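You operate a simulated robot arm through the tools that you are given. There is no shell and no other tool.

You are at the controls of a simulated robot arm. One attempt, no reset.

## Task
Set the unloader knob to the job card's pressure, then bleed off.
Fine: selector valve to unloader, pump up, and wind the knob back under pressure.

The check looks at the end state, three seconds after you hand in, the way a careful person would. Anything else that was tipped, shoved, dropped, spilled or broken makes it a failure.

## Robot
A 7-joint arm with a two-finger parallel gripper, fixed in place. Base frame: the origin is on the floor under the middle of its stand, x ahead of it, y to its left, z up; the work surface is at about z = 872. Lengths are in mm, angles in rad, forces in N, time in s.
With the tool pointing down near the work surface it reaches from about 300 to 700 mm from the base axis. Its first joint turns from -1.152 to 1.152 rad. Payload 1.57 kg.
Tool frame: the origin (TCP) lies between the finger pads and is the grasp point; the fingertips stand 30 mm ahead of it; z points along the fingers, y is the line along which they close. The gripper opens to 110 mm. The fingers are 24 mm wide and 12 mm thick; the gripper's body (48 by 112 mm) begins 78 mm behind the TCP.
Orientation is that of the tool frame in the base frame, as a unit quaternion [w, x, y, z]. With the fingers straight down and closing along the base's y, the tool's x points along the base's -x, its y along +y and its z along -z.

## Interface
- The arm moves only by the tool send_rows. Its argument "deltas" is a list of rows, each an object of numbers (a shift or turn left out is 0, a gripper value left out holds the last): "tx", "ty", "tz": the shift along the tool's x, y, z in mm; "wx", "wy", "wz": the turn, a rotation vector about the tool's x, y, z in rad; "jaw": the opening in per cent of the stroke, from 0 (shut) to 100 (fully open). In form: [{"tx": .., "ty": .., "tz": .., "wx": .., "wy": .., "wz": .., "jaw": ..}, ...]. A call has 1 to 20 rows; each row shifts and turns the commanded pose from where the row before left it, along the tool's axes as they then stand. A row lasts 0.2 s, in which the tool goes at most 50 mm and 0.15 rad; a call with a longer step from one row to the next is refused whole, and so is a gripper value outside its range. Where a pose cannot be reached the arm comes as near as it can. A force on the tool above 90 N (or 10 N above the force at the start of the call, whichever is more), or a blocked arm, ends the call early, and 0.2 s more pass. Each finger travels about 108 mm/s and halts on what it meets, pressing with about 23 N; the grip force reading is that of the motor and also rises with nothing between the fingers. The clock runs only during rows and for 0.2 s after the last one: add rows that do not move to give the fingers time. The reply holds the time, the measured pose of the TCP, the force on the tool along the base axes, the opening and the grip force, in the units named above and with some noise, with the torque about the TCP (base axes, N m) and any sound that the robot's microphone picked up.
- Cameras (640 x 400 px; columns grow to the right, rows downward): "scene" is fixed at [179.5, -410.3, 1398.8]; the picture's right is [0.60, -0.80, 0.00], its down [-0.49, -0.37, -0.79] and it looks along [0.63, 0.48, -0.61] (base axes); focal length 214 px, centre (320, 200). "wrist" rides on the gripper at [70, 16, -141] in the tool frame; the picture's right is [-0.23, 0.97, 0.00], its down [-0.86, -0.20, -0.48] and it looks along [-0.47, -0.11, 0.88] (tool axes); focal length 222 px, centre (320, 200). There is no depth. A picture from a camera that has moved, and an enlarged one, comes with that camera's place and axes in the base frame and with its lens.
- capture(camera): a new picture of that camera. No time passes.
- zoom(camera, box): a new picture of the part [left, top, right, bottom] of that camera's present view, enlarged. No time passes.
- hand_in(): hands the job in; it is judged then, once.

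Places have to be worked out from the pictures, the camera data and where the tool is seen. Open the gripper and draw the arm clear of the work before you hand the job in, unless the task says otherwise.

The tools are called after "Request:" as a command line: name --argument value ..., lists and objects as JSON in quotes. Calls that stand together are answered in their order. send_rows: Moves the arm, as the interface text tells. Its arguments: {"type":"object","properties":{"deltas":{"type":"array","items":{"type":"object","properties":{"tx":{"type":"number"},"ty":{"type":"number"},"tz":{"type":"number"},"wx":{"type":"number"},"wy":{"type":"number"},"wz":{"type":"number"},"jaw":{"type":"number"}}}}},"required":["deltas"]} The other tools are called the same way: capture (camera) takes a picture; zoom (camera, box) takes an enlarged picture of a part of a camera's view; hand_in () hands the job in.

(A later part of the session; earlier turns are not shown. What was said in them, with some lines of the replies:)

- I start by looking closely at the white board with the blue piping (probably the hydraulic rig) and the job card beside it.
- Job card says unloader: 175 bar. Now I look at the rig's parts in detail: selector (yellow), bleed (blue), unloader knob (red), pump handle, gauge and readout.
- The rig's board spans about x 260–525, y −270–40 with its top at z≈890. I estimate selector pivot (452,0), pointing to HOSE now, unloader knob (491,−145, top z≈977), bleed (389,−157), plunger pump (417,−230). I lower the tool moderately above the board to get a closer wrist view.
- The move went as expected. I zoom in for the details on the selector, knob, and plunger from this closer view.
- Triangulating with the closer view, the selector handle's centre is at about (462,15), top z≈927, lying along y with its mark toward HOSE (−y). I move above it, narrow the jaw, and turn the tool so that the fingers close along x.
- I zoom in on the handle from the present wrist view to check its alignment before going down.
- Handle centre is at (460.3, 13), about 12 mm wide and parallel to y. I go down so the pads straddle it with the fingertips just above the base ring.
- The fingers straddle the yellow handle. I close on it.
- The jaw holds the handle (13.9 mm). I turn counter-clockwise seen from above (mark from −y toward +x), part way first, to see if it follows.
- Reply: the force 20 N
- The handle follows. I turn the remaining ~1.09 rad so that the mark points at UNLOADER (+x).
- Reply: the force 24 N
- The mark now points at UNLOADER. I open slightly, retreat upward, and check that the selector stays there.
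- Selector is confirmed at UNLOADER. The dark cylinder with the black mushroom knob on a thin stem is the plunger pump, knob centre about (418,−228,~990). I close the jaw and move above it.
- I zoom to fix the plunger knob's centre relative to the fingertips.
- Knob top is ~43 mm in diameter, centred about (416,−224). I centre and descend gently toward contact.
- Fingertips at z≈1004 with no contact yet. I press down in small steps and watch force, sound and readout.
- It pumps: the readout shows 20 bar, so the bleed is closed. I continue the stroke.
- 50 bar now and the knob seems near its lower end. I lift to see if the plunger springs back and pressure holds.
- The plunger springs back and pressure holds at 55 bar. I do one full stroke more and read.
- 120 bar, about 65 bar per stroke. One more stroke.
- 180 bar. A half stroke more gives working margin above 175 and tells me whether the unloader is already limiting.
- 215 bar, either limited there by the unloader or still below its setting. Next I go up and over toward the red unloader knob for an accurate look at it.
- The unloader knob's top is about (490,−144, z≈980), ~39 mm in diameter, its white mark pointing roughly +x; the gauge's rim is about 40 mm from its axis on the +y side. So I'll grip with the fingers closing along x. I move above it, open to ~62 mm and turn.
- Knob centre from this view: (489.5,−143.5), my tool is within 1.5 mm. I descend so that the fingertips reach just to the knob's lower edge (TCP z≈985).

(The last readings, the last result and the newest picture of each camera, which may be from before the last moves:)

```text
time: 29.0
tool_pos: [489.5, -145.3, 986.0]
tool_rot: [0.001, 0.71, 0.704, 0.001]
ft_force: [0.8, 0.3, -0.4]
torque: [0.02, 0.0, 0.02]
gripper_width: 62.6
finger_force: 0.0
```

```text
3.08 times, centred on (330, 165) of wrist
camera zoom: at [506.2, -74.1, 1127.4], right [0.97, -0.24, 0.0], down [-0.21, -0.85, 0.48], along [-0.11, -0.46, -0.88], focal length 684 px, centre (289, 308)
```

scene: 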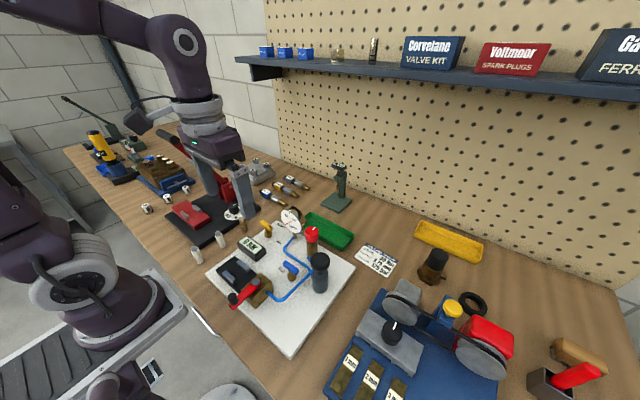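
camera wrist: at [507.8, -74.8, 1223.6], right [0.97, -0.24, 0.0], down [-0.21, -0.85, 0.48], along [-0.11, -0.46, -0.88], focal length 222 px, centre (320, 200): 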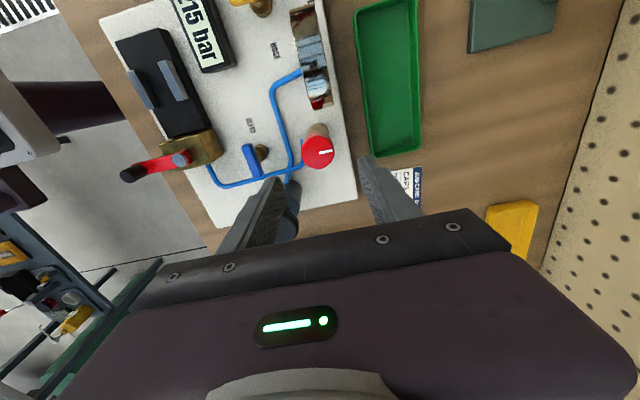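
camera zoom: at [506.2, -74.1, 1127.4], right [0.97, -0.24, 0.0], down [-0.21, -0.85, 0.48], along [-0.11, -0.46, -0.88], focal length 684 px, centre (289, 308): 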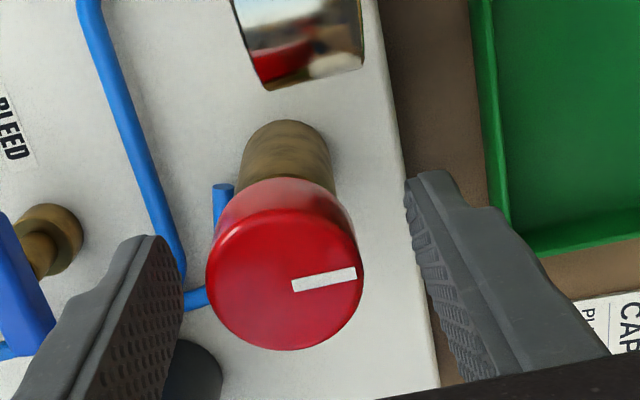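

The fingers straddle the knob; its centre appears ~2–3 mm further +y than the TCP. I nudge that and close.

Request:
send_rows --deltas '[{"tx": 2.5}, {"jaw": 20}, {}, {}]'

Request:
zoom --camera "scene" --box '[230, 170, 370, 280]'

Request:
zoom --camera "wrist" --box '[240, 100, 420, 230]'

```text
time: 30.0
tool_pos: [488.2, -141.8, 987.0]
tool_rot: [-0.001, 0.711, 0.703, -0.001]
ft_force: [-17.8, -1.5, 0.5]
torque: [0.12, 0.1, -0.07]
gripper_width: 37.6
finger_force: 43.9
```

```text
3.64 times, centred on (300, 225) of scene
camera zoom: at [179.0, -410.4, 1398.9], right [0.6, -0.8, 0.0], down [-0.49, -0.37, -0.79], along [0.63, 0.48, -0.61], focal length 780 px, centre (393, 109)
```

zoom: 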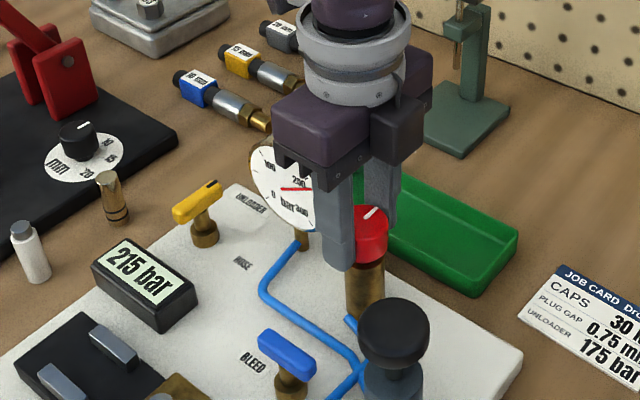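

```text
3.08 times, centred on (330, 165) of wrist
camera zoom: at [505.5, -72.0, 1127.3], right [0.97, -0.24, 0.0], down [-0.21, -0.85, 0.48], along [-0.12, -0.46, -0.88], focal length 684 px, centre (289, 308)
```

zoom: 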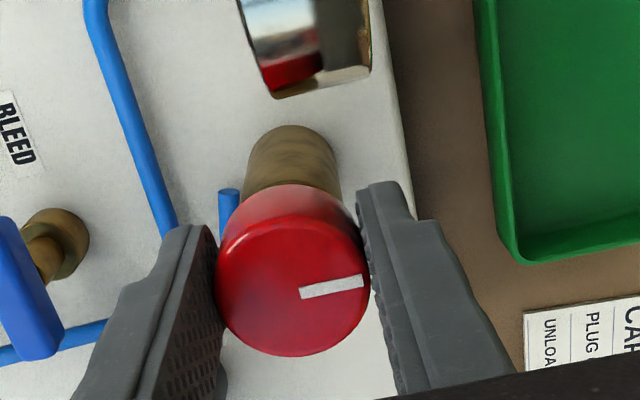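

Gripped at 37.6 mm. I relieve the small side force and wind the knob back (counter-clockwise from above) by 0.3 rad to see the pressure's response.

Request:
send_rows --deltas '[{"ty": -1}, {"wz": -0.1}, {"wz": -0.1}, {"wz": -0.1}, {}]'

Request:
zoom --camera "scene" --box '[230, 170, 370, 280]'

Request:
zoom --camera "wrist" --box '[240, 100, 420, 230]'

```text
time: 31.2
tool_pos: [486.9, -141.9, 986.0]
tool_rot: [0.0, 0.597, 0.802, -0.001]
ft_force: [-20.6, -1.2, -3.4]
torque: [-1.08, 0.02, -0.03]
gripper_width: 37.9
finger_force: 43.6
```

```text
3.64 times, centred on (300, 225) of scene
camera zoom: at [179.0, -410.4, 1398.9], right [0.6, -0.8, 0.0], down [-0.49, -0.37, -0.79], along [0.63, 0.48, -0.61], focal length 780 px, centre (393, 109)
```

zoom: 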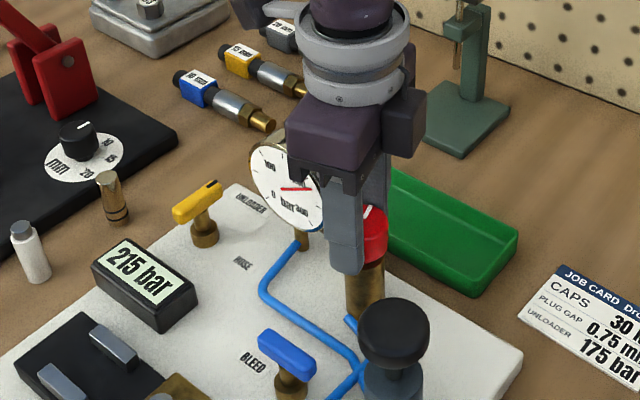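

```text
3.08 times, centred on (330, 165) of wrist
camera zoom: at [482.9, -70.0, 1127.3], right [1.0, 0.06, 0.0], down [0.06, -0.88, 0.48], along [0.03, -0.48, -0.88], focal length 684 px, centre (289, 308)
```

zoom: 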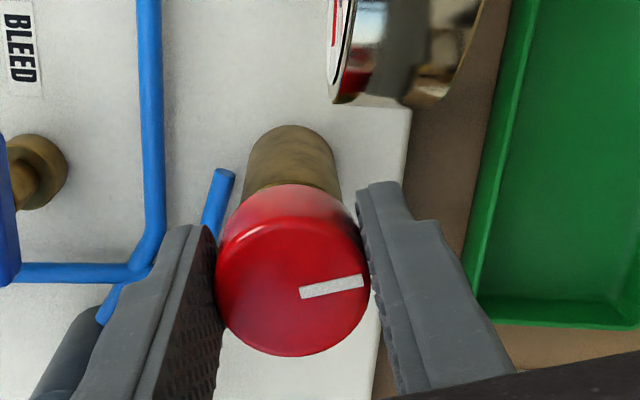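

The knob turns with the gripper but the reading is still 215, so its setting is still above. I continue in 0.3 rad steps, re-centring a little.

Request:
send_rows --deltas '[{"ty": 1.5}, {"wz": -0.1}, {"wz": -0.1}, {"wz": -0.1}, {}]'

Request:
zoom --camera "scene" --box '[230, 170, 370, 280]'

Request:
zoom --camera "wrist" --box '[240, 100, 420, 230]'

```text
time: 32.4
tool_pos: [486.9, -143.4, 986.7]
tool_rot: [-0.003, 0.471, 0.882, -0.002]
ft_force: [-42.4, -20.6, 0.8]
torque: [-0.32, 0.1, -0.12]
gripper_width: 37.7
finger_force: 43.6
```

```text
3.64 times, centred on (300, 225) of scene
camera zoom: at [178.3, -410.9, 1398.8], right [0.6, -0.8, 0.0], down [-0.48, -0.37, -0.79], along [0.63, 0.48, -0.61], focal length 780 px, centre (393, 109)
```

zoom: 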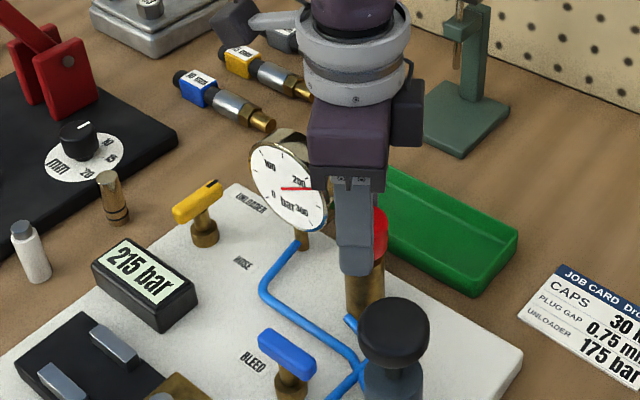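

```text
3.08 times, centred on (330, 165) of wrist
camera zoom: at [462.3, -75.0, 1127.5], right [0.94, 0.35, -0.01], down [0.31, -0.82, 0.48], along [0.16, -0.45, -0.88], focal length 684 px, centre (289, 308)
```

zoom: 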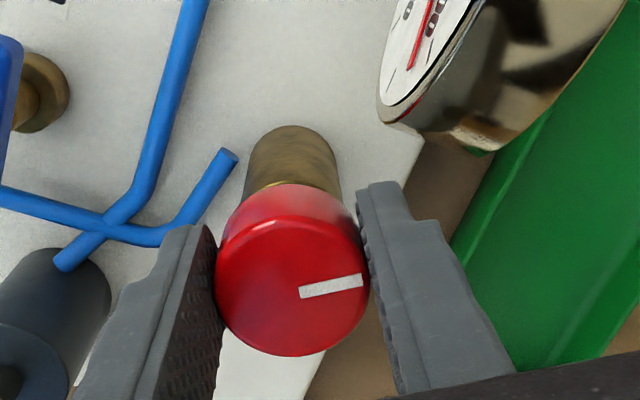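

The knob keeps turning, reading still 215. Side force (−42,−21 N) shows the knob axis lies at about (486.5,−143.5); I shift the tool to it and continue turning.

Request:
send_rows --deltas '[{"tx": 0.4, "ty": -3.3}, {}]'

```text
time: 33.0
tool_pos: [488.2, -142.2, 986.6]
tool_rot: [-0.001, 0.47, 0.882, 0.0]
ft_force: [-22.6, -17.6, -3.8]
torque: [0.47, 1.06, -0.08]
gripper_width: 37.5
finger_force: 43.7
```

Request:
send_rows --deltas '[{"ty": -2}, {}]'

```text
time: 33.6
tool_pos: [487.3, -142.2, 987.3]
tool_rot: [0.002, 0.47, 0.883, 0.001]
ft_force: [-8.2, -3.4, 0.3]
torque: [0.33, 0.71, 0.0]
gripper_width: 37.4
finger_force: 44.0
```

Side force is now small. I wind back another 0.4 rad.

Request:
send_rows --deltas '[{"wz": -0.1}, {"wz": -0.1}, {"wz": -0.1}, {"wz": -0.1}, {}]'

Request:
zoom --camera "scene" --box '[230, 170, 370, 280]'

Request:
zoom --camera "wrist" --box '[240, 80, 440, 230]'

```text
time: 34.8
tool_pos: [486.2, -144.3, 986.2]
tool_rot: [-0.001, 0.284, 0.959, 0.001]
ft_force: [-0.4, 3.6, -3.8]
torque: [0.22, -0.05, 0.02]
gripper_width: 37.6
finger_force: 42.9
```

```text
3.64 times, centred on (300, 225) of scene
camera zoom: at [179.6, -410.3, 1398.8], right [0.6, -0.8, 0.0], down [-0.49, -0.37, -0.79], along [0.63, 0.48, -0.61], focal length 780 px, centre (393, 109)
```

zoom: 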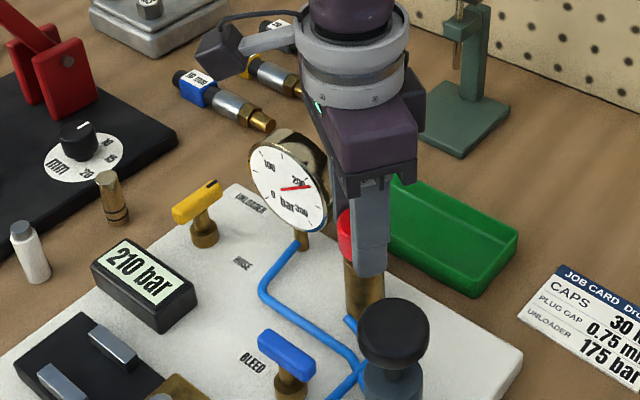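

```text
2.67 times, centred on (340, 155) of wrist
camera zoom: at [436.0, -91.1, 1127.4], right [0.72, 0.69, 0.0], down [0.61, -0.63, 0.48], along [0.33, -0.35, -0.88], focal length 592 px, centre (267, 320)
```

zoom: 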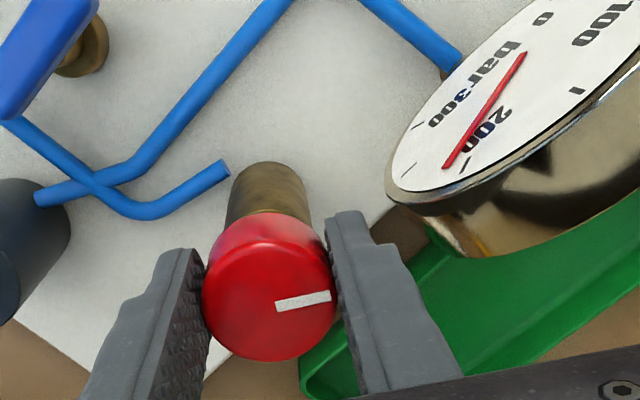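

Pressure began to fall: 210 bar now. I go on 0.2 rad, watching the gap between the finger and gauge rim.

Request:
send_rows --deltas '[{"wz": -0.1}, {"wz": -0.1}, {}]'

Request:
zoom --camera "scene" --box '[230, 170, 370, 280]'

Request:
zoom --camera "wrist" --box '[240, 80, 440, 230]'

```text
time: 35.6
tool_pos: [484.6, -145.0, 986.8]
tool_rot: [0.001, 0.188, 0.982, 0.0]
ft_force: [0.2, 3.4, 5.3]
torque: [0.42, 0.81, 0.05]
gripper_width: 37.5
finger_force: 43.7
```

```text
3.64 times, centred on (300, 225) of scene
camera zoom: at [179.5, -410.2, 1398.9], right [0.6, -0.8, 0.0], down [-0.49, -0.37, -0.79], along [0.63, 0.48, -0.61], focal length 780 px, centre (393, 109)
```

zoom: 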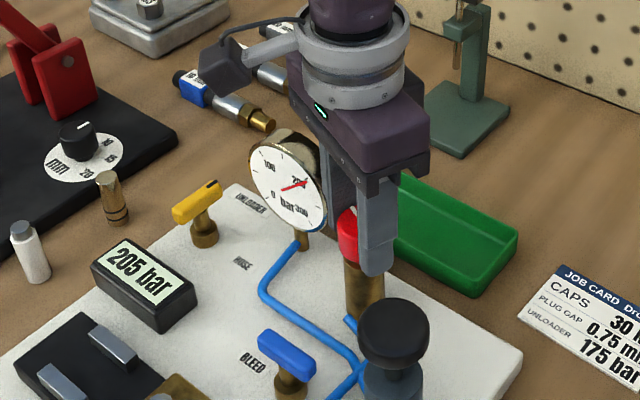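

```text
2.67 times, centred on (340, 155) of wrist
camera zoom: at [426.5, -102.3, 1127.4], right [0.57, 0.82, 0.0], down [0.72, -0.5, 0.48], along [0.39, -0.27, -0.88], focal length 592 px, centre (267, 320)
```

zoom: 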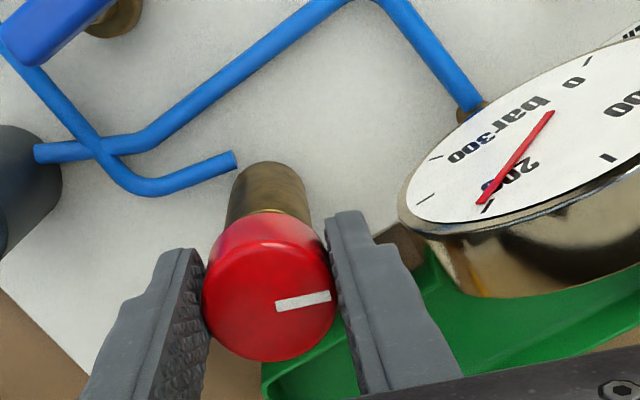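

205 bar: roughly 25–30 bar per rad. The finger is nearing the gauge rim, so I release slightly, rise straight up, swing back and regrip for the rest.

Request:
send_rows --deltas '[{"jaw": 41}, {}, {"tz": -20}, {"tz": -35}, {"tz": -40}, {}]'

Request:
zoom --camera "scene" --box '[230, 170, 370, 280]'

```text
time: 37.0
tool_pos: [486.5, -144.6, 1080.9]
tool_rot: [0.0, 0.189, 0.982, 0.0]
ft_force: [0.0, 0.0, -0.7]
torque: [0.0, 0.02, 0.03]
gripper_width: 44.9
finger_force: 0.1
```

```text
3.64 times, centred on (300, 225) of scene
camera zoom: at [179.5, -410.3, 1398.8], right [0.6, -0.8, 0.0], down [-0.49, -0.37, -0.79], along [0.63, 0.48, -0.61], focal length 780 px, centre (393, 109)
```

zoom: 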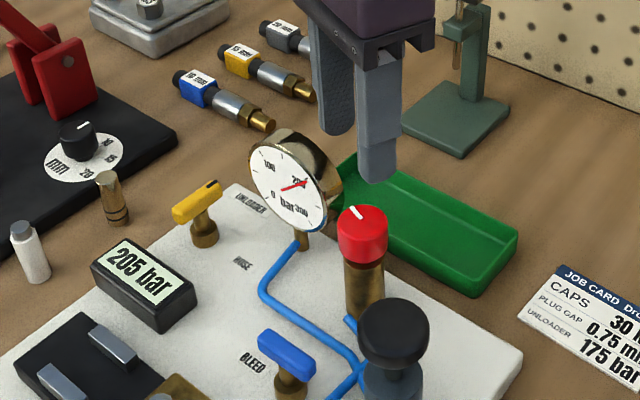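

Clean release, 205 bar holds. I rotate back by 1.52 rad at height, opening the jaw.

Request:
send_rows --deltas '[{"wz": 0.138, "jaw": 55}, {"wz": 0.138}, {"wz": 0.138}, {"wz": 0.138}, {"wz": 0.138}, {"wz": 0.138}, {"wz": 0.138}, {"wz": 0.138}, {"wz": 0.138}, {"wz": 0.138}, {"wz": 0.138}, {}]'

Request:
zoom --camera "wrist" --box '[240, 80, 440, 230]'

```text
time: 39.6
tool_pos: [485.3, -143.4, 1081.8]
tool_rot: [0.001, 0.814, 0.581, 0.001]
ft_force: [-0.6, 0.0, -0.9]
torque: [0.02, -0.02, 0.0]
gripper_width: 60.4
finger_force: 0.0
```

```text
2.67 times, centred on (340, 155) of wrist
camera zoom: at [523.3, -82.5, 1221.5], right [0.85, -0.53, 0.0], down [-0.47, -0.74, 0.48], along [-0.25, -0.41, -0.88], focal length 592 px, centre (267, 320)
```

zoom: 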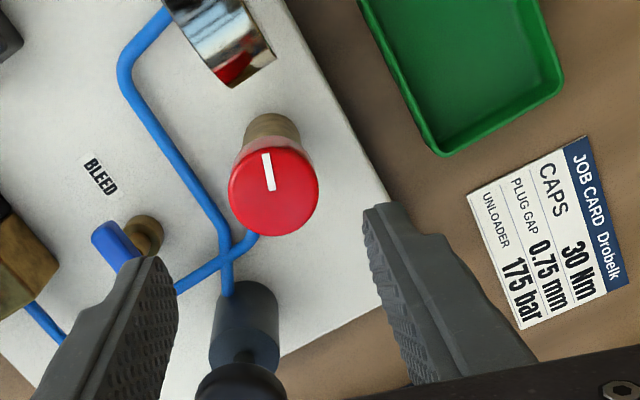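

Rotated fine; knob is centred between the fingers. I descend straight back to TCP z≈986 and regrip.

Request:
send_rows --deltas '[{"tz": 35}, {"tz": 30}, {"tz": 20}, {"tz": 10}, {}]'

Request:
zoom --camera "wrist" --box '[240, 80, 440, 230]'

Request:
zoom --camera "scene" --box '[230, 170, 370, 280]'

```text
time: 40.8
tool_pos: [484.9, -143.7, 986.1]
tool_rot: [0.0, 0.813, 0.582, 0.001]
ft_force: [0.4, 0.6, 0.1]
torque: [0.0, -0.01, 0.01]
gripper_width: 60.3
finger_force: 0.1
```

```text
2.67 times, centred on (340, 155) of wrist
camera zoom: at [523.6, -81.5, 1126.1], right [0.85, -0.53, 0.0], down [-0.46, -0.75, 0.48], along [-0.25, -0.41, -0.88], focal length 592 px, centre (267, 320)
```

zoom: 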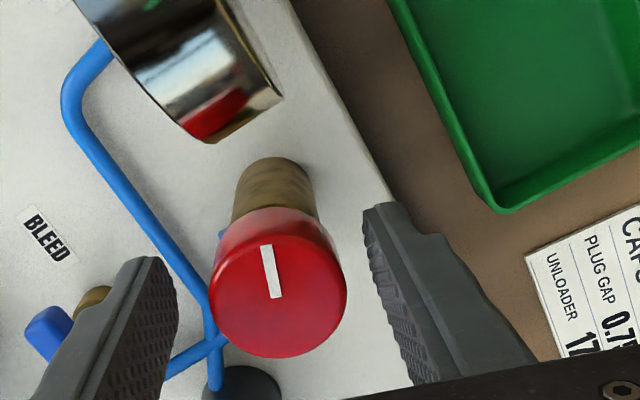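

```text
3.64 times, centred on (300, 225) of scene
camera zoom: at [179.5, -410.3, 1398.8], right [0.6, -0.8, 0.0], down [-0.49, -0.37, -0.79], along [0.63, 0.48, -0.61], focal length 780 px, centre (393, 109)
```

zoom: 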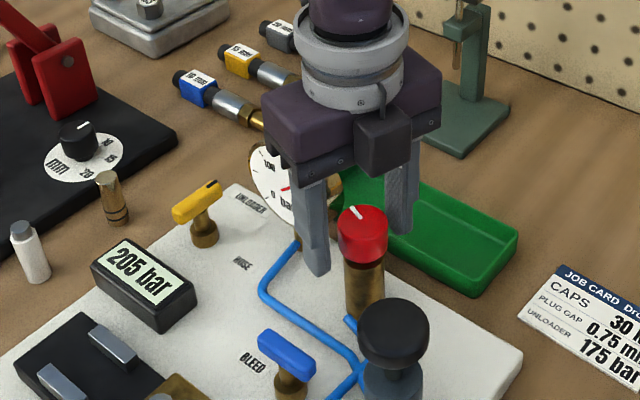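

The knob appears ~2 mm toward the right finger; I shift along the tool's y by 2 mm and grip.

Request:
send_rows --deltas '[{"ty": 2}, {"jaw": 20}, {}, {}]'

Request:
zoom --camera "wrist" --box '[240, 80, 440, 230]'

```text
time: 41.8
tool_pos: [488.3, -144.5, 985.6]
tool_rot: [0.001, 0.813, 0.582, 0.001]
ft_force: [9.1, -2.8, -2.6]
torque: [-0.08, -0.07, -0.02]
gripper_width: 37.6
finger_force: 44.2
```

```text
2.67 times, centred on (340, 155) of wrist
camera zoom: at [525.7, -83.0, 1126.5], right [0.85, -0.53, 0.0], down [-0.46, -0.75, 0.48], along [-0.25, -0.41, -0.88], focal length 592 px, centre (267, 320)
```

zoom: 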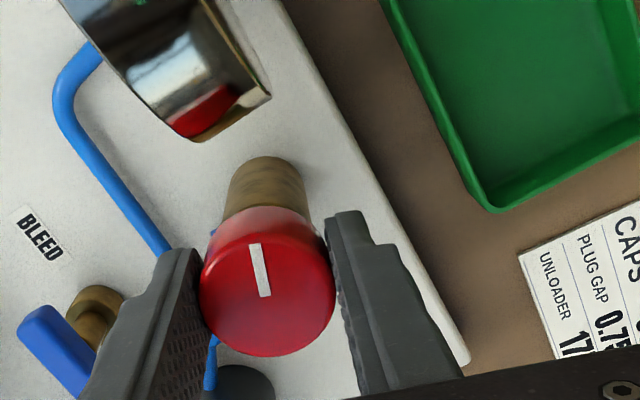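

Gripped with low side force. I wind back 0.6 rad in steps and read the pressure.

Request:
send_rows --deltas '[{"wz": -0.1}, {"wz": -0.1}, {"wz": -0.1}, {"wz": -0.1}, {"wz": -0.1}, {"wz": -0.1}, {}]'

Request:
zoom --camera "scene" --box '[230, 170, 370, 280]'

Request:
zoom --camera "wrist" --box '[240, 80, 440, 230]'

```text
time: 43.4
tool_pos: [487.1, -145.0, 985.4]
tool_rot: [0.0, 0.604, 0.797, -0.001]
ft_force: [10.3, -6.7, -4.6]
torque: [-0.6, -0.15, 0.03]
gripper_width: 37.6
finger_force: 43.2
```

```text
3.64 times, centred on (300, 225) of scene
camera zoom: at [179.9, -410.5, 1398.7], right [0.6, -0.8, 0.0], down [-0.49, -0.37, -0.79], along [0.63, 0.48, -0.61], focal length 780 px, centre (393, 109)
```

zoom: 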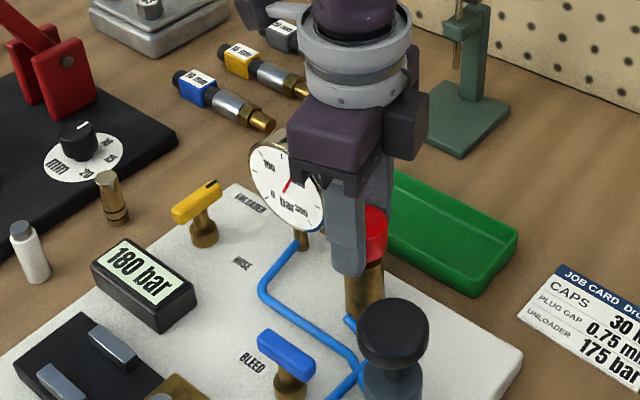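

```text
2.67 times, centred on (340, 155) of wrist
camera zoom: at [484.6, -72.3, 1126.5], right [1.0, 0.04, 0.0], down [0.04, -0.88, 0.48], along [0.02, -0.48, -0.88], focal length 592 px, centre (267, 320)
```

zoom: 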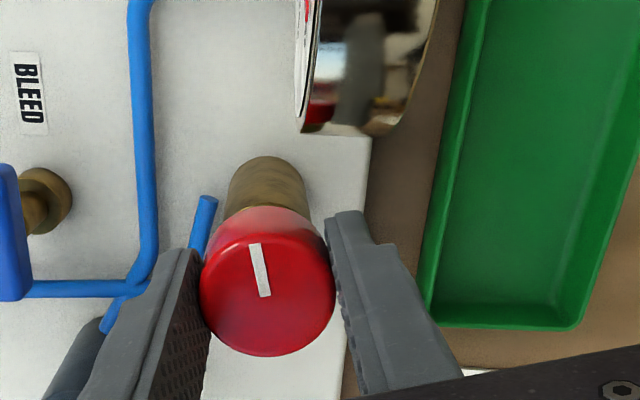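

180 bar; about 40 bar/rad, so 5 bar ≈ 0.12 rad. I now turn in tiny steps to find where the readout switches to 175.

Request:
send_rows --deltas '[{"wz": -0.03}, {}]'

Request:
zoom --camera "scene" --box '[230, 200, 330, 260]'

```text
time: 44.0
tool_pos: [488.8, -144.2, 985.3]
tool_rot: [0.0, 0.592, 0.806, 0.0]
ft_force: [9.8, -6.6, -7.4]
torque: [-0.84, -0.41, 0.04]
gripper_width: 37.8
finger_force: 43.8
```

```text
6.40 times, centred on (280, 230) of scene
camera zoom: at [179.9, -410.5, 1398.7], right [0.6, -0.8, 0.0], down [-0.49, -0.37, -0.79], along [0.63, 0.48, -0.61], focal length 1373 px, centre (576, 8)
```

zoom: 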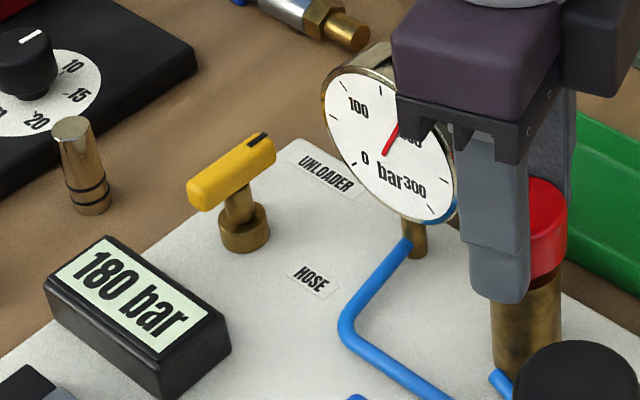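

Still 180. Another 0.03 rad.

Request:
send_rows --deltas '[{"wz": -0.03}, {}]'

Request:
zoom --camera "scene" --box '[230, 200, 330, 260]'

```text
time: 44.6
tool_pos: [486.9, -145.7, 985.0]
tool_rot: [0.0, 0.58, 0.815, 0.0]
ft_force: [11.2, -7.4, -7.3]
torque: [-0.25, -0.12, -0.02]
gripper_width: 37.7
finger_force: 43.7
```

```text
6.40 times, centred on (280, 230) of scene
camera zoom: at [179.9, -410.6, 1398.7], right [0.6, -0.8, 0.0], down [-0.49, -0.37, -0.79], along [0.63, 0.48, -0.61], focal length 1373 px, centre (576, 8)
```

zoom: 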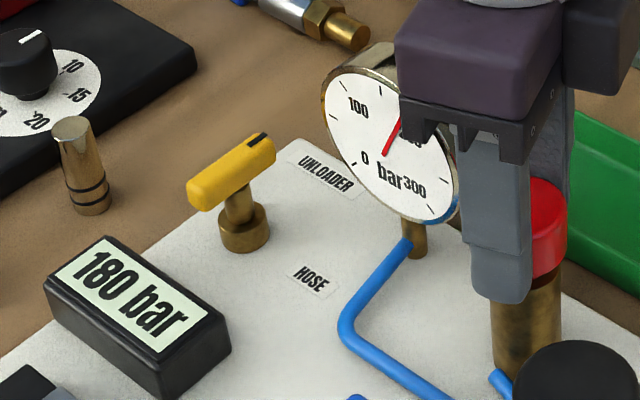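

Still 180. Another 0.03 rad.

Request:
send_rows --deltas '[{"wz": -0.03}, {}]'

Request:
zoom --camera "scene" --box '[230, 200, 330, 260]'

```text
time: 45.2
tool_pos: [488.1, -145.1, 986.1]
tool_rot: [0.0, 0.568, 0.823, 0.0]
ft_force: [10.7, -4.4, -13.5]
torque: [-0.84, -0.5, -0.01]
gripper_width: 37.8
finger_force: 43.5
```

```text
6.40 times, centred on (280, 230) of scene
camera zoom: at [180.0, -410.5, 1398.7], right [0.6, -0.8, 0.0], down [-0.49, -0.37, -0.79], along [0.63, 0.48, -0.61], focal length 1373 px, centre (576, 8)
```

zoom: 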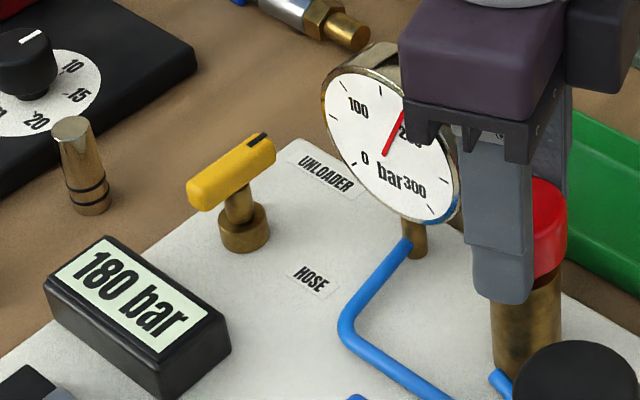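

Still 180 (0.09 rad since). Another 0.03 rad.

Request:
send_rows --deltas '[{"wz": -0.03}, {}]'

Request:
zoom --camera "scene" --box '[230, 200, 330, 260]'

```text
time: 45.8
tool_pos: [487.6, -144.9, 985.6]
tool_rot: [0.0, 0.556, 0.831, 0.001]
ft_force: [13.8, -6.4, -7.9]
torque: [0.52, 0.33, 0.01]
gripper_width: 37.8
finger_force: 44.0
```

```text
6.40 times, centred on (280, 230) of scene
camera zoom: at [180.1, -410.5, 1398.7], right [0.6, -0.8, 0.0], down [-0.49, -0.37, -0.79], along [0.63, 0.48, -0.61], focal length 1373 px, centre (576, 8)
```

zoom: 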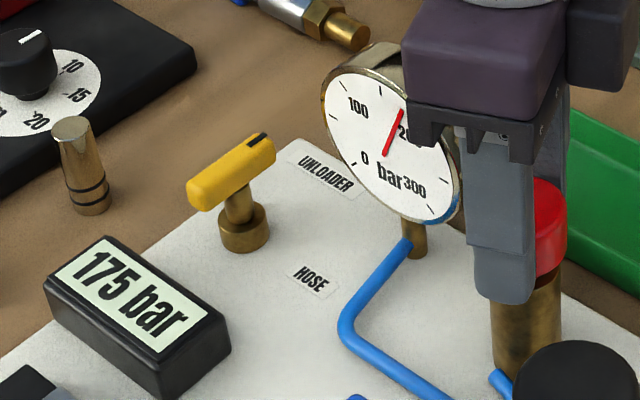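

The readout has just switched to 175 (so ~177 if it rounds to nearest 5). I turn about 0.05 rad more to sit mid-band, and wait a moment to see it's stable.

Request:
send_rows --deltas '[{"wz": -0.025}, {"wz": -0.025}, {}, {}, {}]'

Request:
zoom --camera "scene" --box '[230, 200, 330, 260]'

Request:
zoom --camera "wrist" --box '[240, 80, 440, 230]'

```text
time: 47.0
tool_pos: [488.1, -145.4, 986.2]
tool_rot: [0.001, 0.534, 0.845, 0.0]
ft_force: [14.0, -2.4, 6.8]
torque: [0.59, 0.19, 0.02]
gripper_width: 37.5
finger_force: 43.9
```

```text
6.40 times, centred on (280, 230) of scene
camera zoom: at [179.9, -410.4, 1398.8], right [0.6, -0.8, 0.0], down [-0.49, -0.37, -0.79], along [0.63, 0.48, -0.61], focal length 1373 px, centre (576, 8)
```

zoom: 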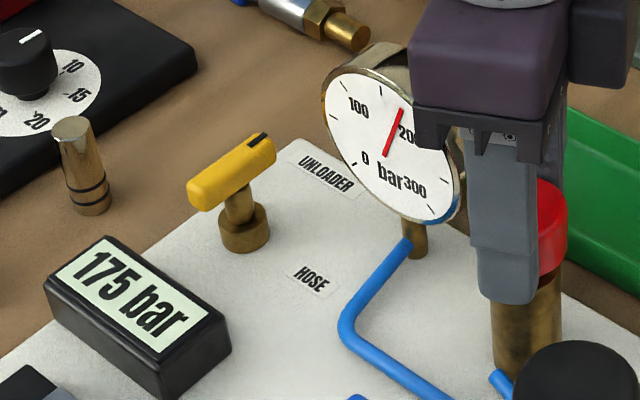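

```text
2.67 times, centred on (340, 155) of wrist
camera zoom: at [472.4, -73.9, 1126.6], right [0.98, 0.21, 0.0], down [0.19, -0.86, 0.48], along [0.1, -0.47, -0.88], focal length 592 px, centre (267, 320)
```

zoom: 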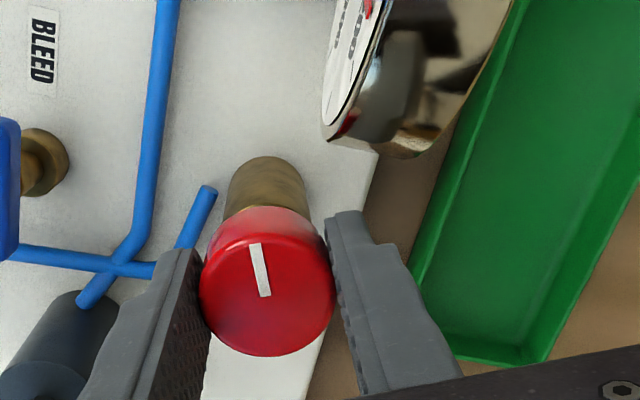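

Stable at 175 bar. I release the knob and rise straight up, then check the reading and knob again.

Request:
send_rows --deltas '[{"jaw": 46}, {}, {"tz": -25}, {"tz": -35}, {"tz": -35}, {}]'

Request:
zoom --camera "scene" --box '[230, 200, 330, 260]'

Request:
capture --camera "wrist"

```text
time: 48.4
tool_pos: [487.5, -144.2, 1081.3]
tool_rot: [0.0, 0.535, 0.845, 0.001]
ft_force: [0.1, -0.3, -1.0]
torque: [-0.01, 0.0, -0.01]
gripper_width: 50.6
finger_force: 0.0
```

```text
6.40 times, centred on (280, 230) of scene
camera zoom: at [179.5, -410.3, 1398.8], right [0.6, -0.8, 0.0], down [-0.49, -0.37, -0.79], along [0.63, 0.48, -0.61], focal length 1373 px, centre (576, 8)
```

zoom: 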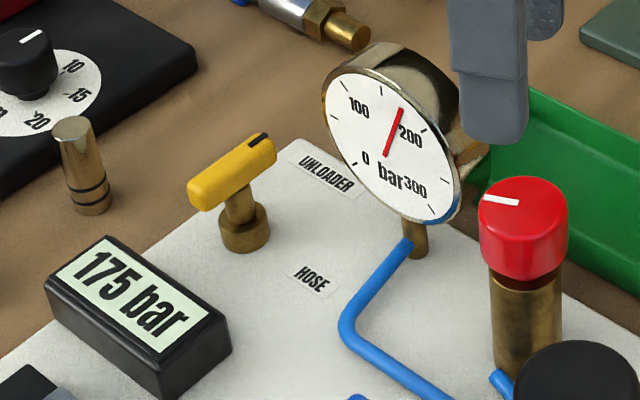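

```text
taken
camera wrist: at [472.6, -72.8, 1222.3], right [0.98, 0.21, 0.0], down [0.19, -0.86, 0.48], along [0.1, -0.47, -0.88], focal length 222 px, centre (320, 200)
```

wrist: 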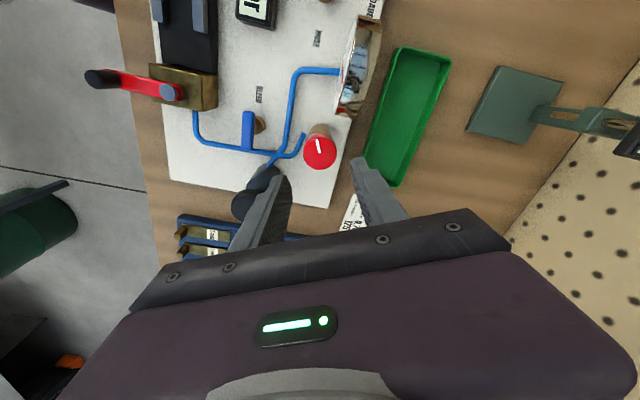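

Reading stays 175 with the knob released. Next is the bleed valve: I look closely at the blue handle from both cameras.

Request:
zoom --camera "wrist" --box '[210, 80, 310, 170]'

Request:
zoom --camera "scene" --box '[265, 245, 335, 290]'

```text
4.44 times, centred on (260, 125) of wrist
camera zoom: at [472.6, -72.8, 1222.3], right [0.98, 0.21, 0.0], down [0.19, -0.86, 0.48], along [0.1, -0.47, -0.88], focal length 987 px, centre (587, 533)
```

zoom: 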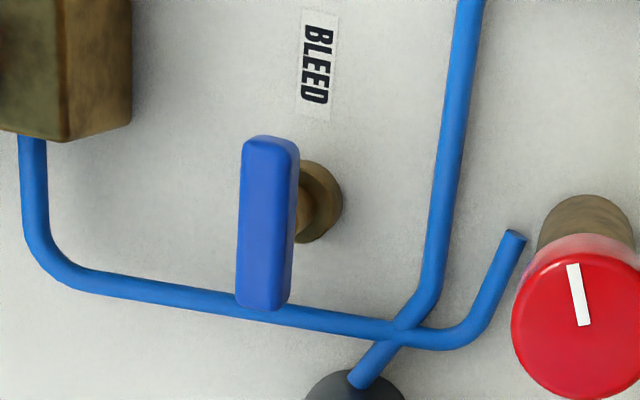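

```text
8.89 times, centred on (300, 268) of scene
camera zoom: at [179.5, -410.3, 1398.8], right [0.6, -0.8, 0.0], down [-0.49, -0.37, -0.79], along [0.63, 0.48, -0.61], focal length 1906 px, centre (498, -400)
```

zoom: 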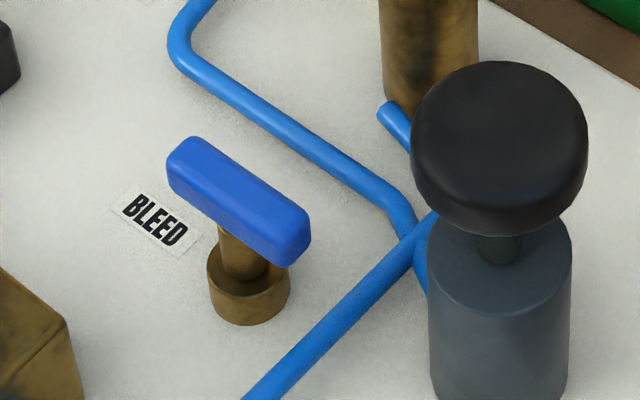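

The blue handle has no mark; its centre is about (394,−150.4), top z≈927, aligned with y. I rotate the tool to close along x and move above it.

Request:
send_rows --deltas '[{"wz": 0.1477, "jaw": 40}, {"wz": 0.1477}, {"wz": 0.1477}, {"ty": -31.2, "tx": -2}, {"ty": -31.2, "tx": -2}, {"ty": -31.2, "tx": -2}, {}]'

Request:
zoom --camera "wrist" --box '[250, 90, 400, 210]'

Request:
zoom --camera "scene" --box '[210, 170, 370, 310]'

```text
time: 50.0
tool_pos: [392.6, -150.7, 1080.9]
tool_rot: [0.0, 0.707, 0.707, 0.0]
ft_force: [0.7, 0.5, -0.5]
torque: [0.0, 0.01, 0.01]
gripper_width: 43.8
finger_force: 0.0
```

```text
3.33 times, centred on (325, 150) of wrist
camera zoom: at [409.2, -81.0, 1222.0], right [0.97, -0.23, 0.0], down [-0.2, -0.85, 0.48], along [-0.11, -0.47, -0.88], focal length 740 px, centre (303, 367)
```

zoom: 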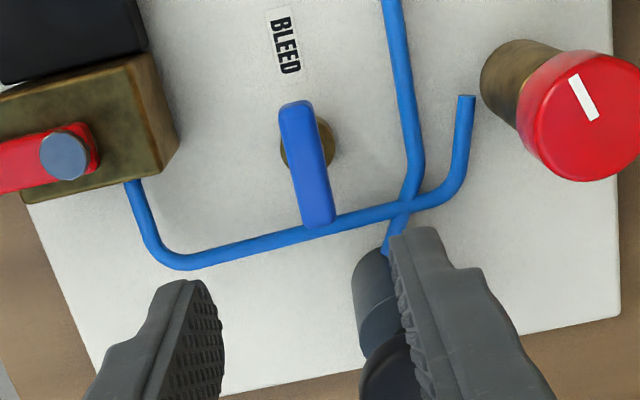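

```text
2.86 times, centred on (290, 240) of scene
camera zoom: at [179.5, -410.3, 1398.8], right [0.6, -0.8, 0.0], down [-0.49, -0.37, -0.79], along [0.63, 0.48, -0.61], focal length 613 px, centre (406, 86)
```

zoom: 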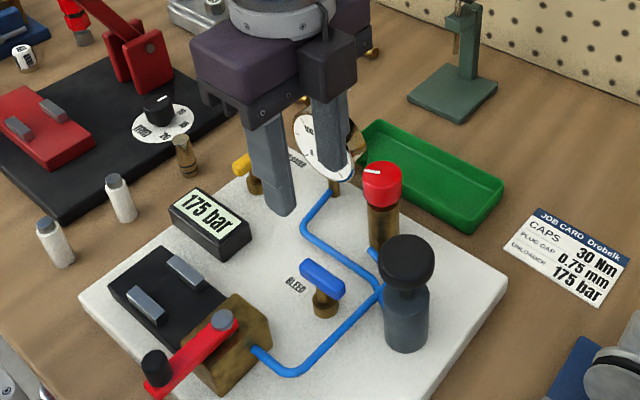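

Handle centre (394.7,−150). The brass block's edge is near x≈348, so I narrow the jaw to ~34 mm, shift 2 mm and descend to z≈938.

Request:
send_rows --deltas '[{"ty": 2, "tx": 0.5, "tz": 35, "jaw": 31}, {"tz": 35}, {"tz": 35}, {"tz": 22}, {"tz": 15}, {}]'

Request:
zoom --camera "wrist" --box '[250, 90, 400, 210]'

Request:
zoom --camera "scene" --box '[230, 190, 350, 290]'

```text
time: 51.4
tool_pos: [394.2, -151.5, 939.7]
tool_rot: [0.0, 0.707, 0.707, 0.0]
ft_force: [-0.2, 0.6, 0.8]
torque: [-0.04, -0.03, 0.04]
gripper_width: 34.0
finger_force: 0.0
```

```text
3.33 times, centred on (325, 150) of wrist
camera zoom: at [411.4, -80.9, 1080.5], right [0.97, -0.23, 0.0], down [-0.2, -0.85, 0.48], along [-0.11, -0.47, -0.88], focal length 740 px, centre (303, 367)
```

zoom: 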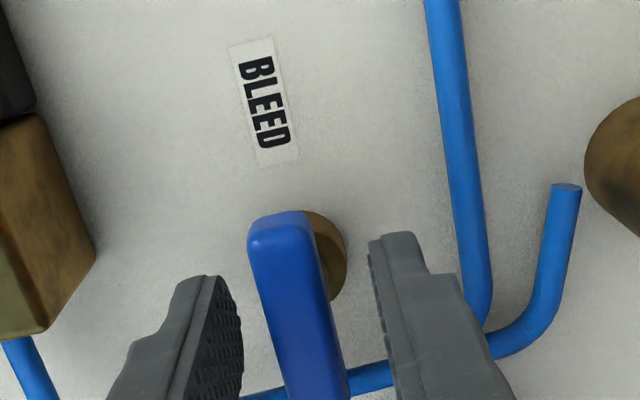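

```text
4.00 times, centred on (290, 240) of scene
camera zoom: at [179.5, -410.3, 1398.8], right [0.6, -0.8, 0.0], down [-0.49, -0.37, -0.79], along [0.63, 0.48, -0.61], focal length 858 px, centre (440, 40)
```

zoom: 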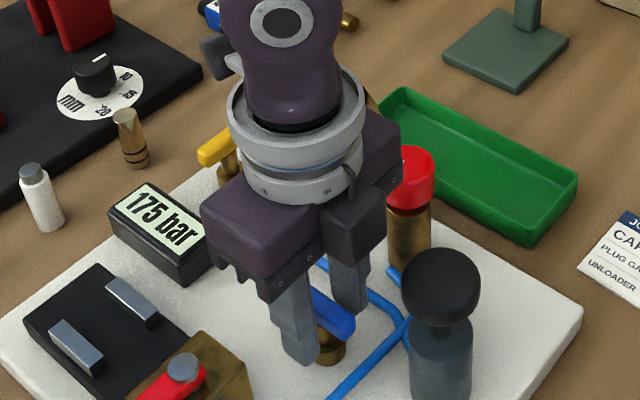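

The fingers straddle the blue handle. I grip and turn a little counter-clockwise to feel whether it moves.

Request:
send_rows --deltas '[{"jaw": 5}, {}, {"wz": -0.08}, {"wz": -0.08}, {"wz": -0.08}, {}]'

Request:
zoom --camera "wrist" --box '[250, 90, 400, 210]'

Request:
zoom --camera "scene" --box '[230, 190, 350, 290]'

```text
time: 52.8
tool_pos: [394.4, -151.1, 938.6]
tool_rot: [0.0, 0.618, 0.786, -0.001]
ft_force: [-4.7, -11.9, -0.8]
torque: [-0.13, 0.08, 0.04]
gripper_width: 13.9
finger_force: 30.1
```

```text
3.33 times, centred on (325, 150) of wrist
camera zoom: at [394.5, -78.8, 1080.5], right [1.0, 0.01, 0.0], down [0.01, -0.88, 0.48], along [0.01, -0.48, -0.88], focal length 740 px, centre (303, 367)
```

zoom: 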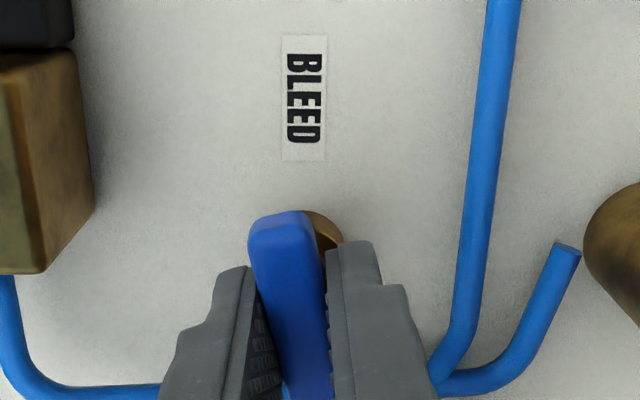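

```text
4.00 times, centred on (290, 240) of scene
camera zoom: at [179.4, -410.6, 1398.7], right [0.6, -0.8, 0.0], down [-0.49, -0.37, -0.79], along [0.63, 0.48, -0.61], focal length 858 px, centre (440, 40)
```

zoom: 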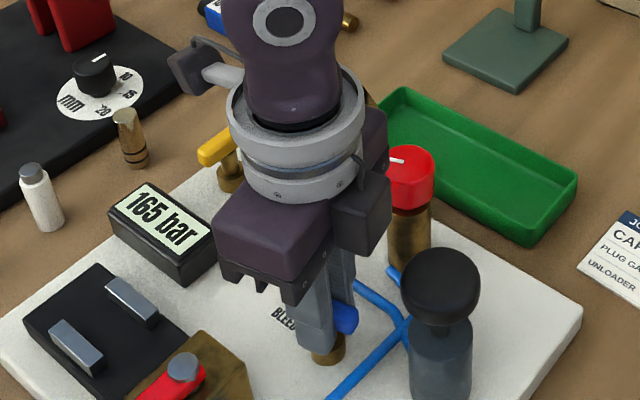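

The handle turns and pressure is falling (165 bar): right direction. I open it further to about a quarter turn.

Request:
send_rows --deltas '[{"wz": -0.12}, {"wz": -0.12}, {"wz": -0.12}, {"wz": -0.12}, {"wz": -0.12}, {"wz": -0.12}, {}]'

Request:
zoom --camera "wrist" --box '[250, 90, 400, 210]'

Request:
zoom --camera "scene" --box '[230, 190, 350, 290]'

```text
time: 54.4
tool_pos: [396.0, -150.8, 939.1]
tool_rot: [0.0, 0.3, 0.954, 0.0]
ft_force: [3.5, -14.6, 12.2]
torque: [0.04, 0.35, 0.02]
gripper_width: 13.9
finger_force: 30.7
```

```text
3.33 times, centred on (325, 150) of wrist
camera zoom: at [347.9, -96.7, 1080.4], right [0.74, 0.67, 0.0], down [0.59, -0.65, 0.48], along [0.32, -0.36, -0.88], focal length 740 px, centre (303, 367)
```

zoom: 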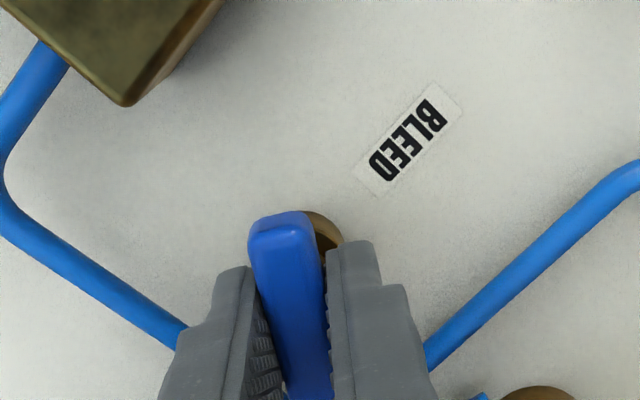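

```text
4.00 times, centred on (290, 240) of scene
camera zoom: at [179.5, -410.7, 1398.7], right [0.6, -0.8, 0.0], down [-0.49, -0.37, -0.79], along [0.63, 0.48, -0.61], focal length 858 px, centre (440, 40)
```

zoom: 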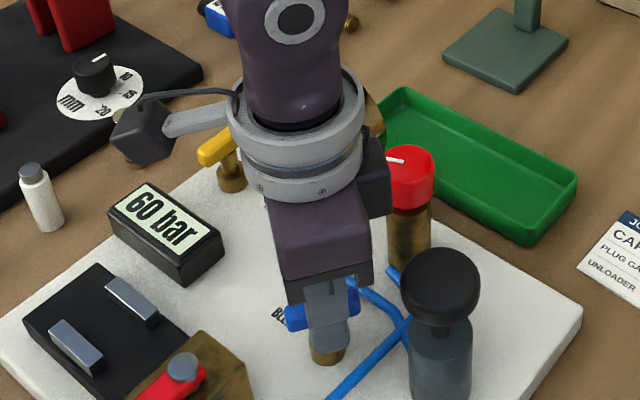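

60 bar and dropping. I complete the quarter turn and wait a little.

Request:
send_rows --deltas '[{"wz": -0.12}, {"wz": -0.12}, {"wz": -0.12}, {"wz": -0.12}, {"wz": -0.11}, {}, {}, {}]'

Request:
zoom --camera "scene" --box '[230, 190, 350, 290]'

Request:
zoom --camera "wrist" --box '[250, 90, 400, 210]'

```text
time: 56.2
tool_pos: [395.3, -150.1, 938.5]
tool_rot: [0.001, 0.009, 1.0, -0.001]
ft_force: [13.7, -3.9, 15.0]
torque: [-0.05, -0.33, 0.03]
gripper_width: 14.2
finger_force: 30.3
```

```text
4.00 times, centred on (290, 240) of scene
camera zoom: at [179.7, -410.4, 1398.8], right [0.6, -0.8, 0.0], down [-0.49, -0.37, -0.79], along [0.63, 0.48, -0.61], focal length 858 px, centre (440, 40)
```

zoom: 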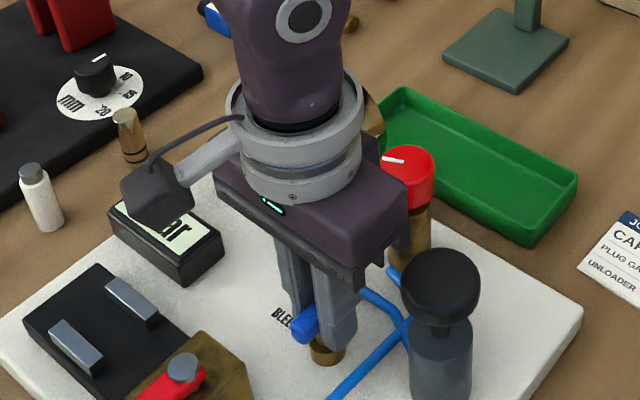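

```text
3.33 times, centred on (325, 150) of wrist
camera zoom: at [326.3, -131.7, 1080.0], right [0.25, 0.97, 0.0], down [0.85, -0.22, 0.48], along [0.46, -0.12, -0.88], focal length 740 px, centre (303, 367)
```

zoom: 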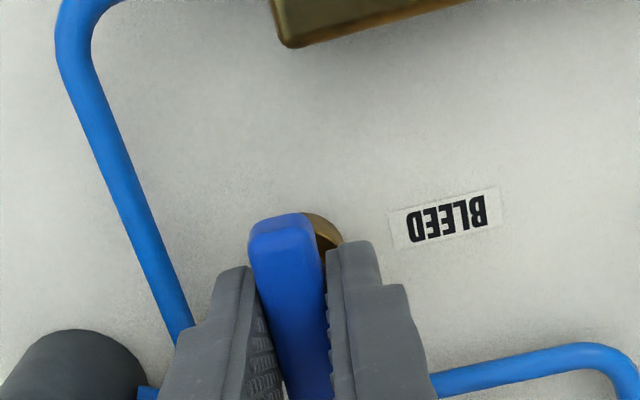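

The handle is now along x. I release, rise and read the gauges.

Request:
send_rows --deltas '[{"jaw": 31}, {}, {"tz": -30}, {"tz": -40}, {"tz": -45}, {"tz": -45}, {}]'

Request:
zoom --camera "scene" --box '[210, 170, 370, 310]'

Request:
capture --camera "wrist"

```text
time: 57.8
tool_pos: [394.8, -148.4, 1098.0]
tool_rot: [0.0, 0.011, 1.0, 0.0]
ft_force: [0.3, -0.4, 0.2]
torque: [0.01, -0.01, -0.03]
gripper_width: 34.1
finger_force: 0.0
```

```text
2.86 times, centred on (290, 240) of scene
camera zoom: at [179.5, -410.3, 1398.8], right [0.6, -0.8, 0.0], down [-0.49, -0.37, -0.79], along [0.63, 0.48, -0.61], focal length 613 px, centre (406, 86)
```

zoom: 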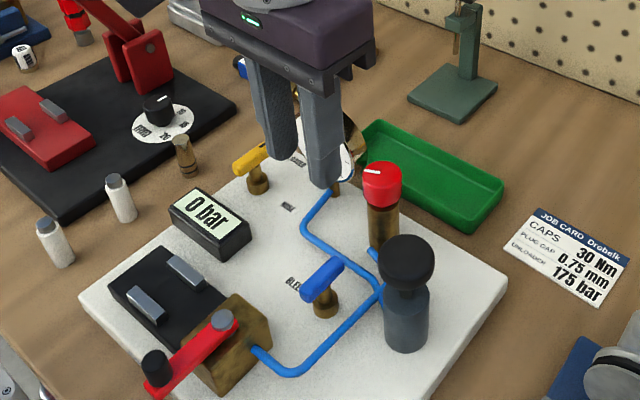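

```text
taken
camera wrist: at [325.1, -130.2, 1239.6], right [0.25, 0.97, 0.0], down [0.85, -0.22, 0.48], along [0.46, -0.12, -0.88], focal length 222 px, centre (320, 200)
```

wrist: 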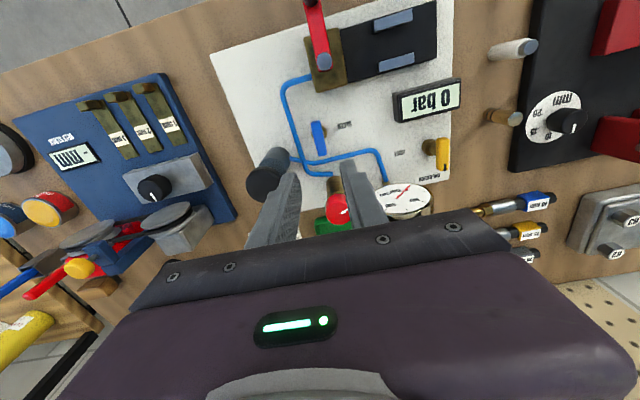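

The system reads 0 bar with the bleed open, selector at UNLOADER, and the knob untouched since 175 bar. I open the gripper and draw the arm up and clear.

Request:
send_rows --deltas '[{"tz": -45}, {"tz": -45, "jaw": 100}, {"tz": -45, "tx": 15}, {"tz": -45, "tx": 15}, {"tz": -15, "tx": 20, "ty": 25}, {}, {}]'

Request:
capture --camera "scene"

Request:
zoom --camera "scene" --box '[210, 190, 370, 310]'

Request:
zoom --camera "wrist" --box '[240, 50, 420, 230]'

```text
time: 59.4
tool_pos: [345.0, -126.2, 1295.2]
tool_rot: [0.0, 0.011, 1.0, 0.0]
ft_force: [0.2, -0.6, 0.0]
torque: [0.0, -0.01, 0.0]
gripper_width: 109.6
finger_force: 0.1
```

```text
taken
```

scene: 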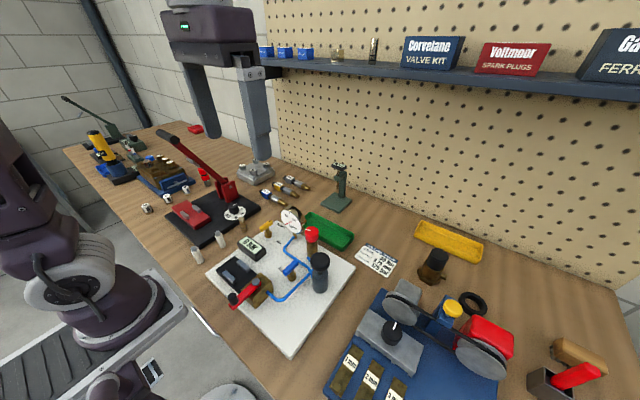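

```text
3.33 times, centred on (290, 250) of scene
camera zoom: at [179.5, -410.3, 1398.8], right [0.6, -0.8, 0.0], down [-0.49, -0.37, -0.79], along [0.63, 0.48, -0.61], focal length 715 px, centre (420, 33)
```

zoom: 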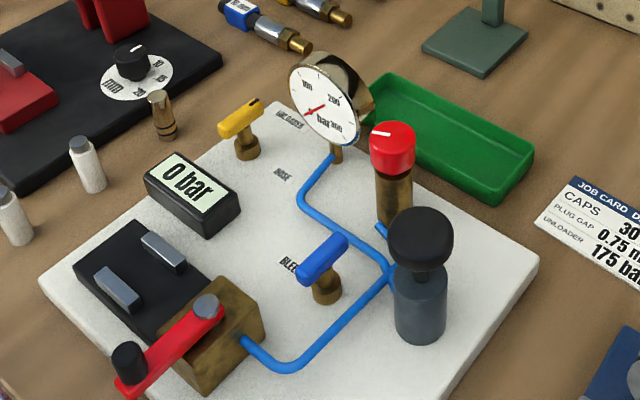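

```text
2.22 times, centred on (330, 140) of wrist
camera zoom: at [275.8, -107.0, 1436.5], right [0.25, 0.97, 0.0], down [0.85, -0.22, 0.48], along [0.46, -0.12, -0.88], focal length 494 px, centre (298, 333)
```

zoom: 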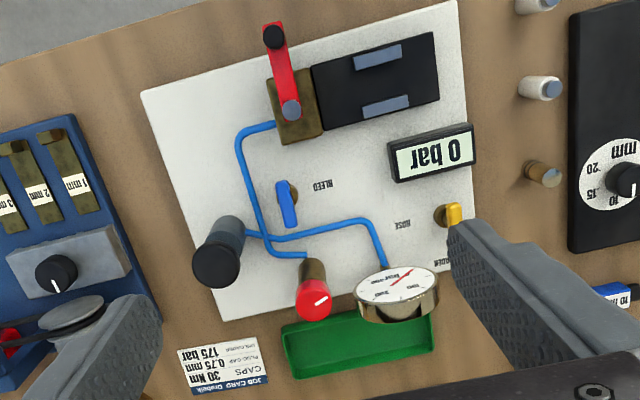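

The final state: knob set at 175 bar (wound back under pressure), the rig bled to 0 bar, nothing else disturbed, gripper open and the arm clear. I hand in.

Request:
hand_in

```text
The job is handed in.
```

I set the unloader knob to the job card's 175 bar and bled the rig down to 0 bar, then handed the job in.

- **Selector:** I turned the yellow handle from HOSE to UNLOADER and left it there.
- **Pump and knob:** I pumped up to 215 bar and wound the red knob back under pressure. The readout stayed at 175 after I let go of the knob. It moves in 5-bar steps, so I turned slightly past the switch to 175 to sit near the middle of that step. I did not pump again afterwards to confirm the setting.
- **Bleed:** I turned the blue handle a quarter turn and left it open. The readout went to 0 bar.

The final pictures show nothing else moved. The gripper is open and the arm is clear of the bench.
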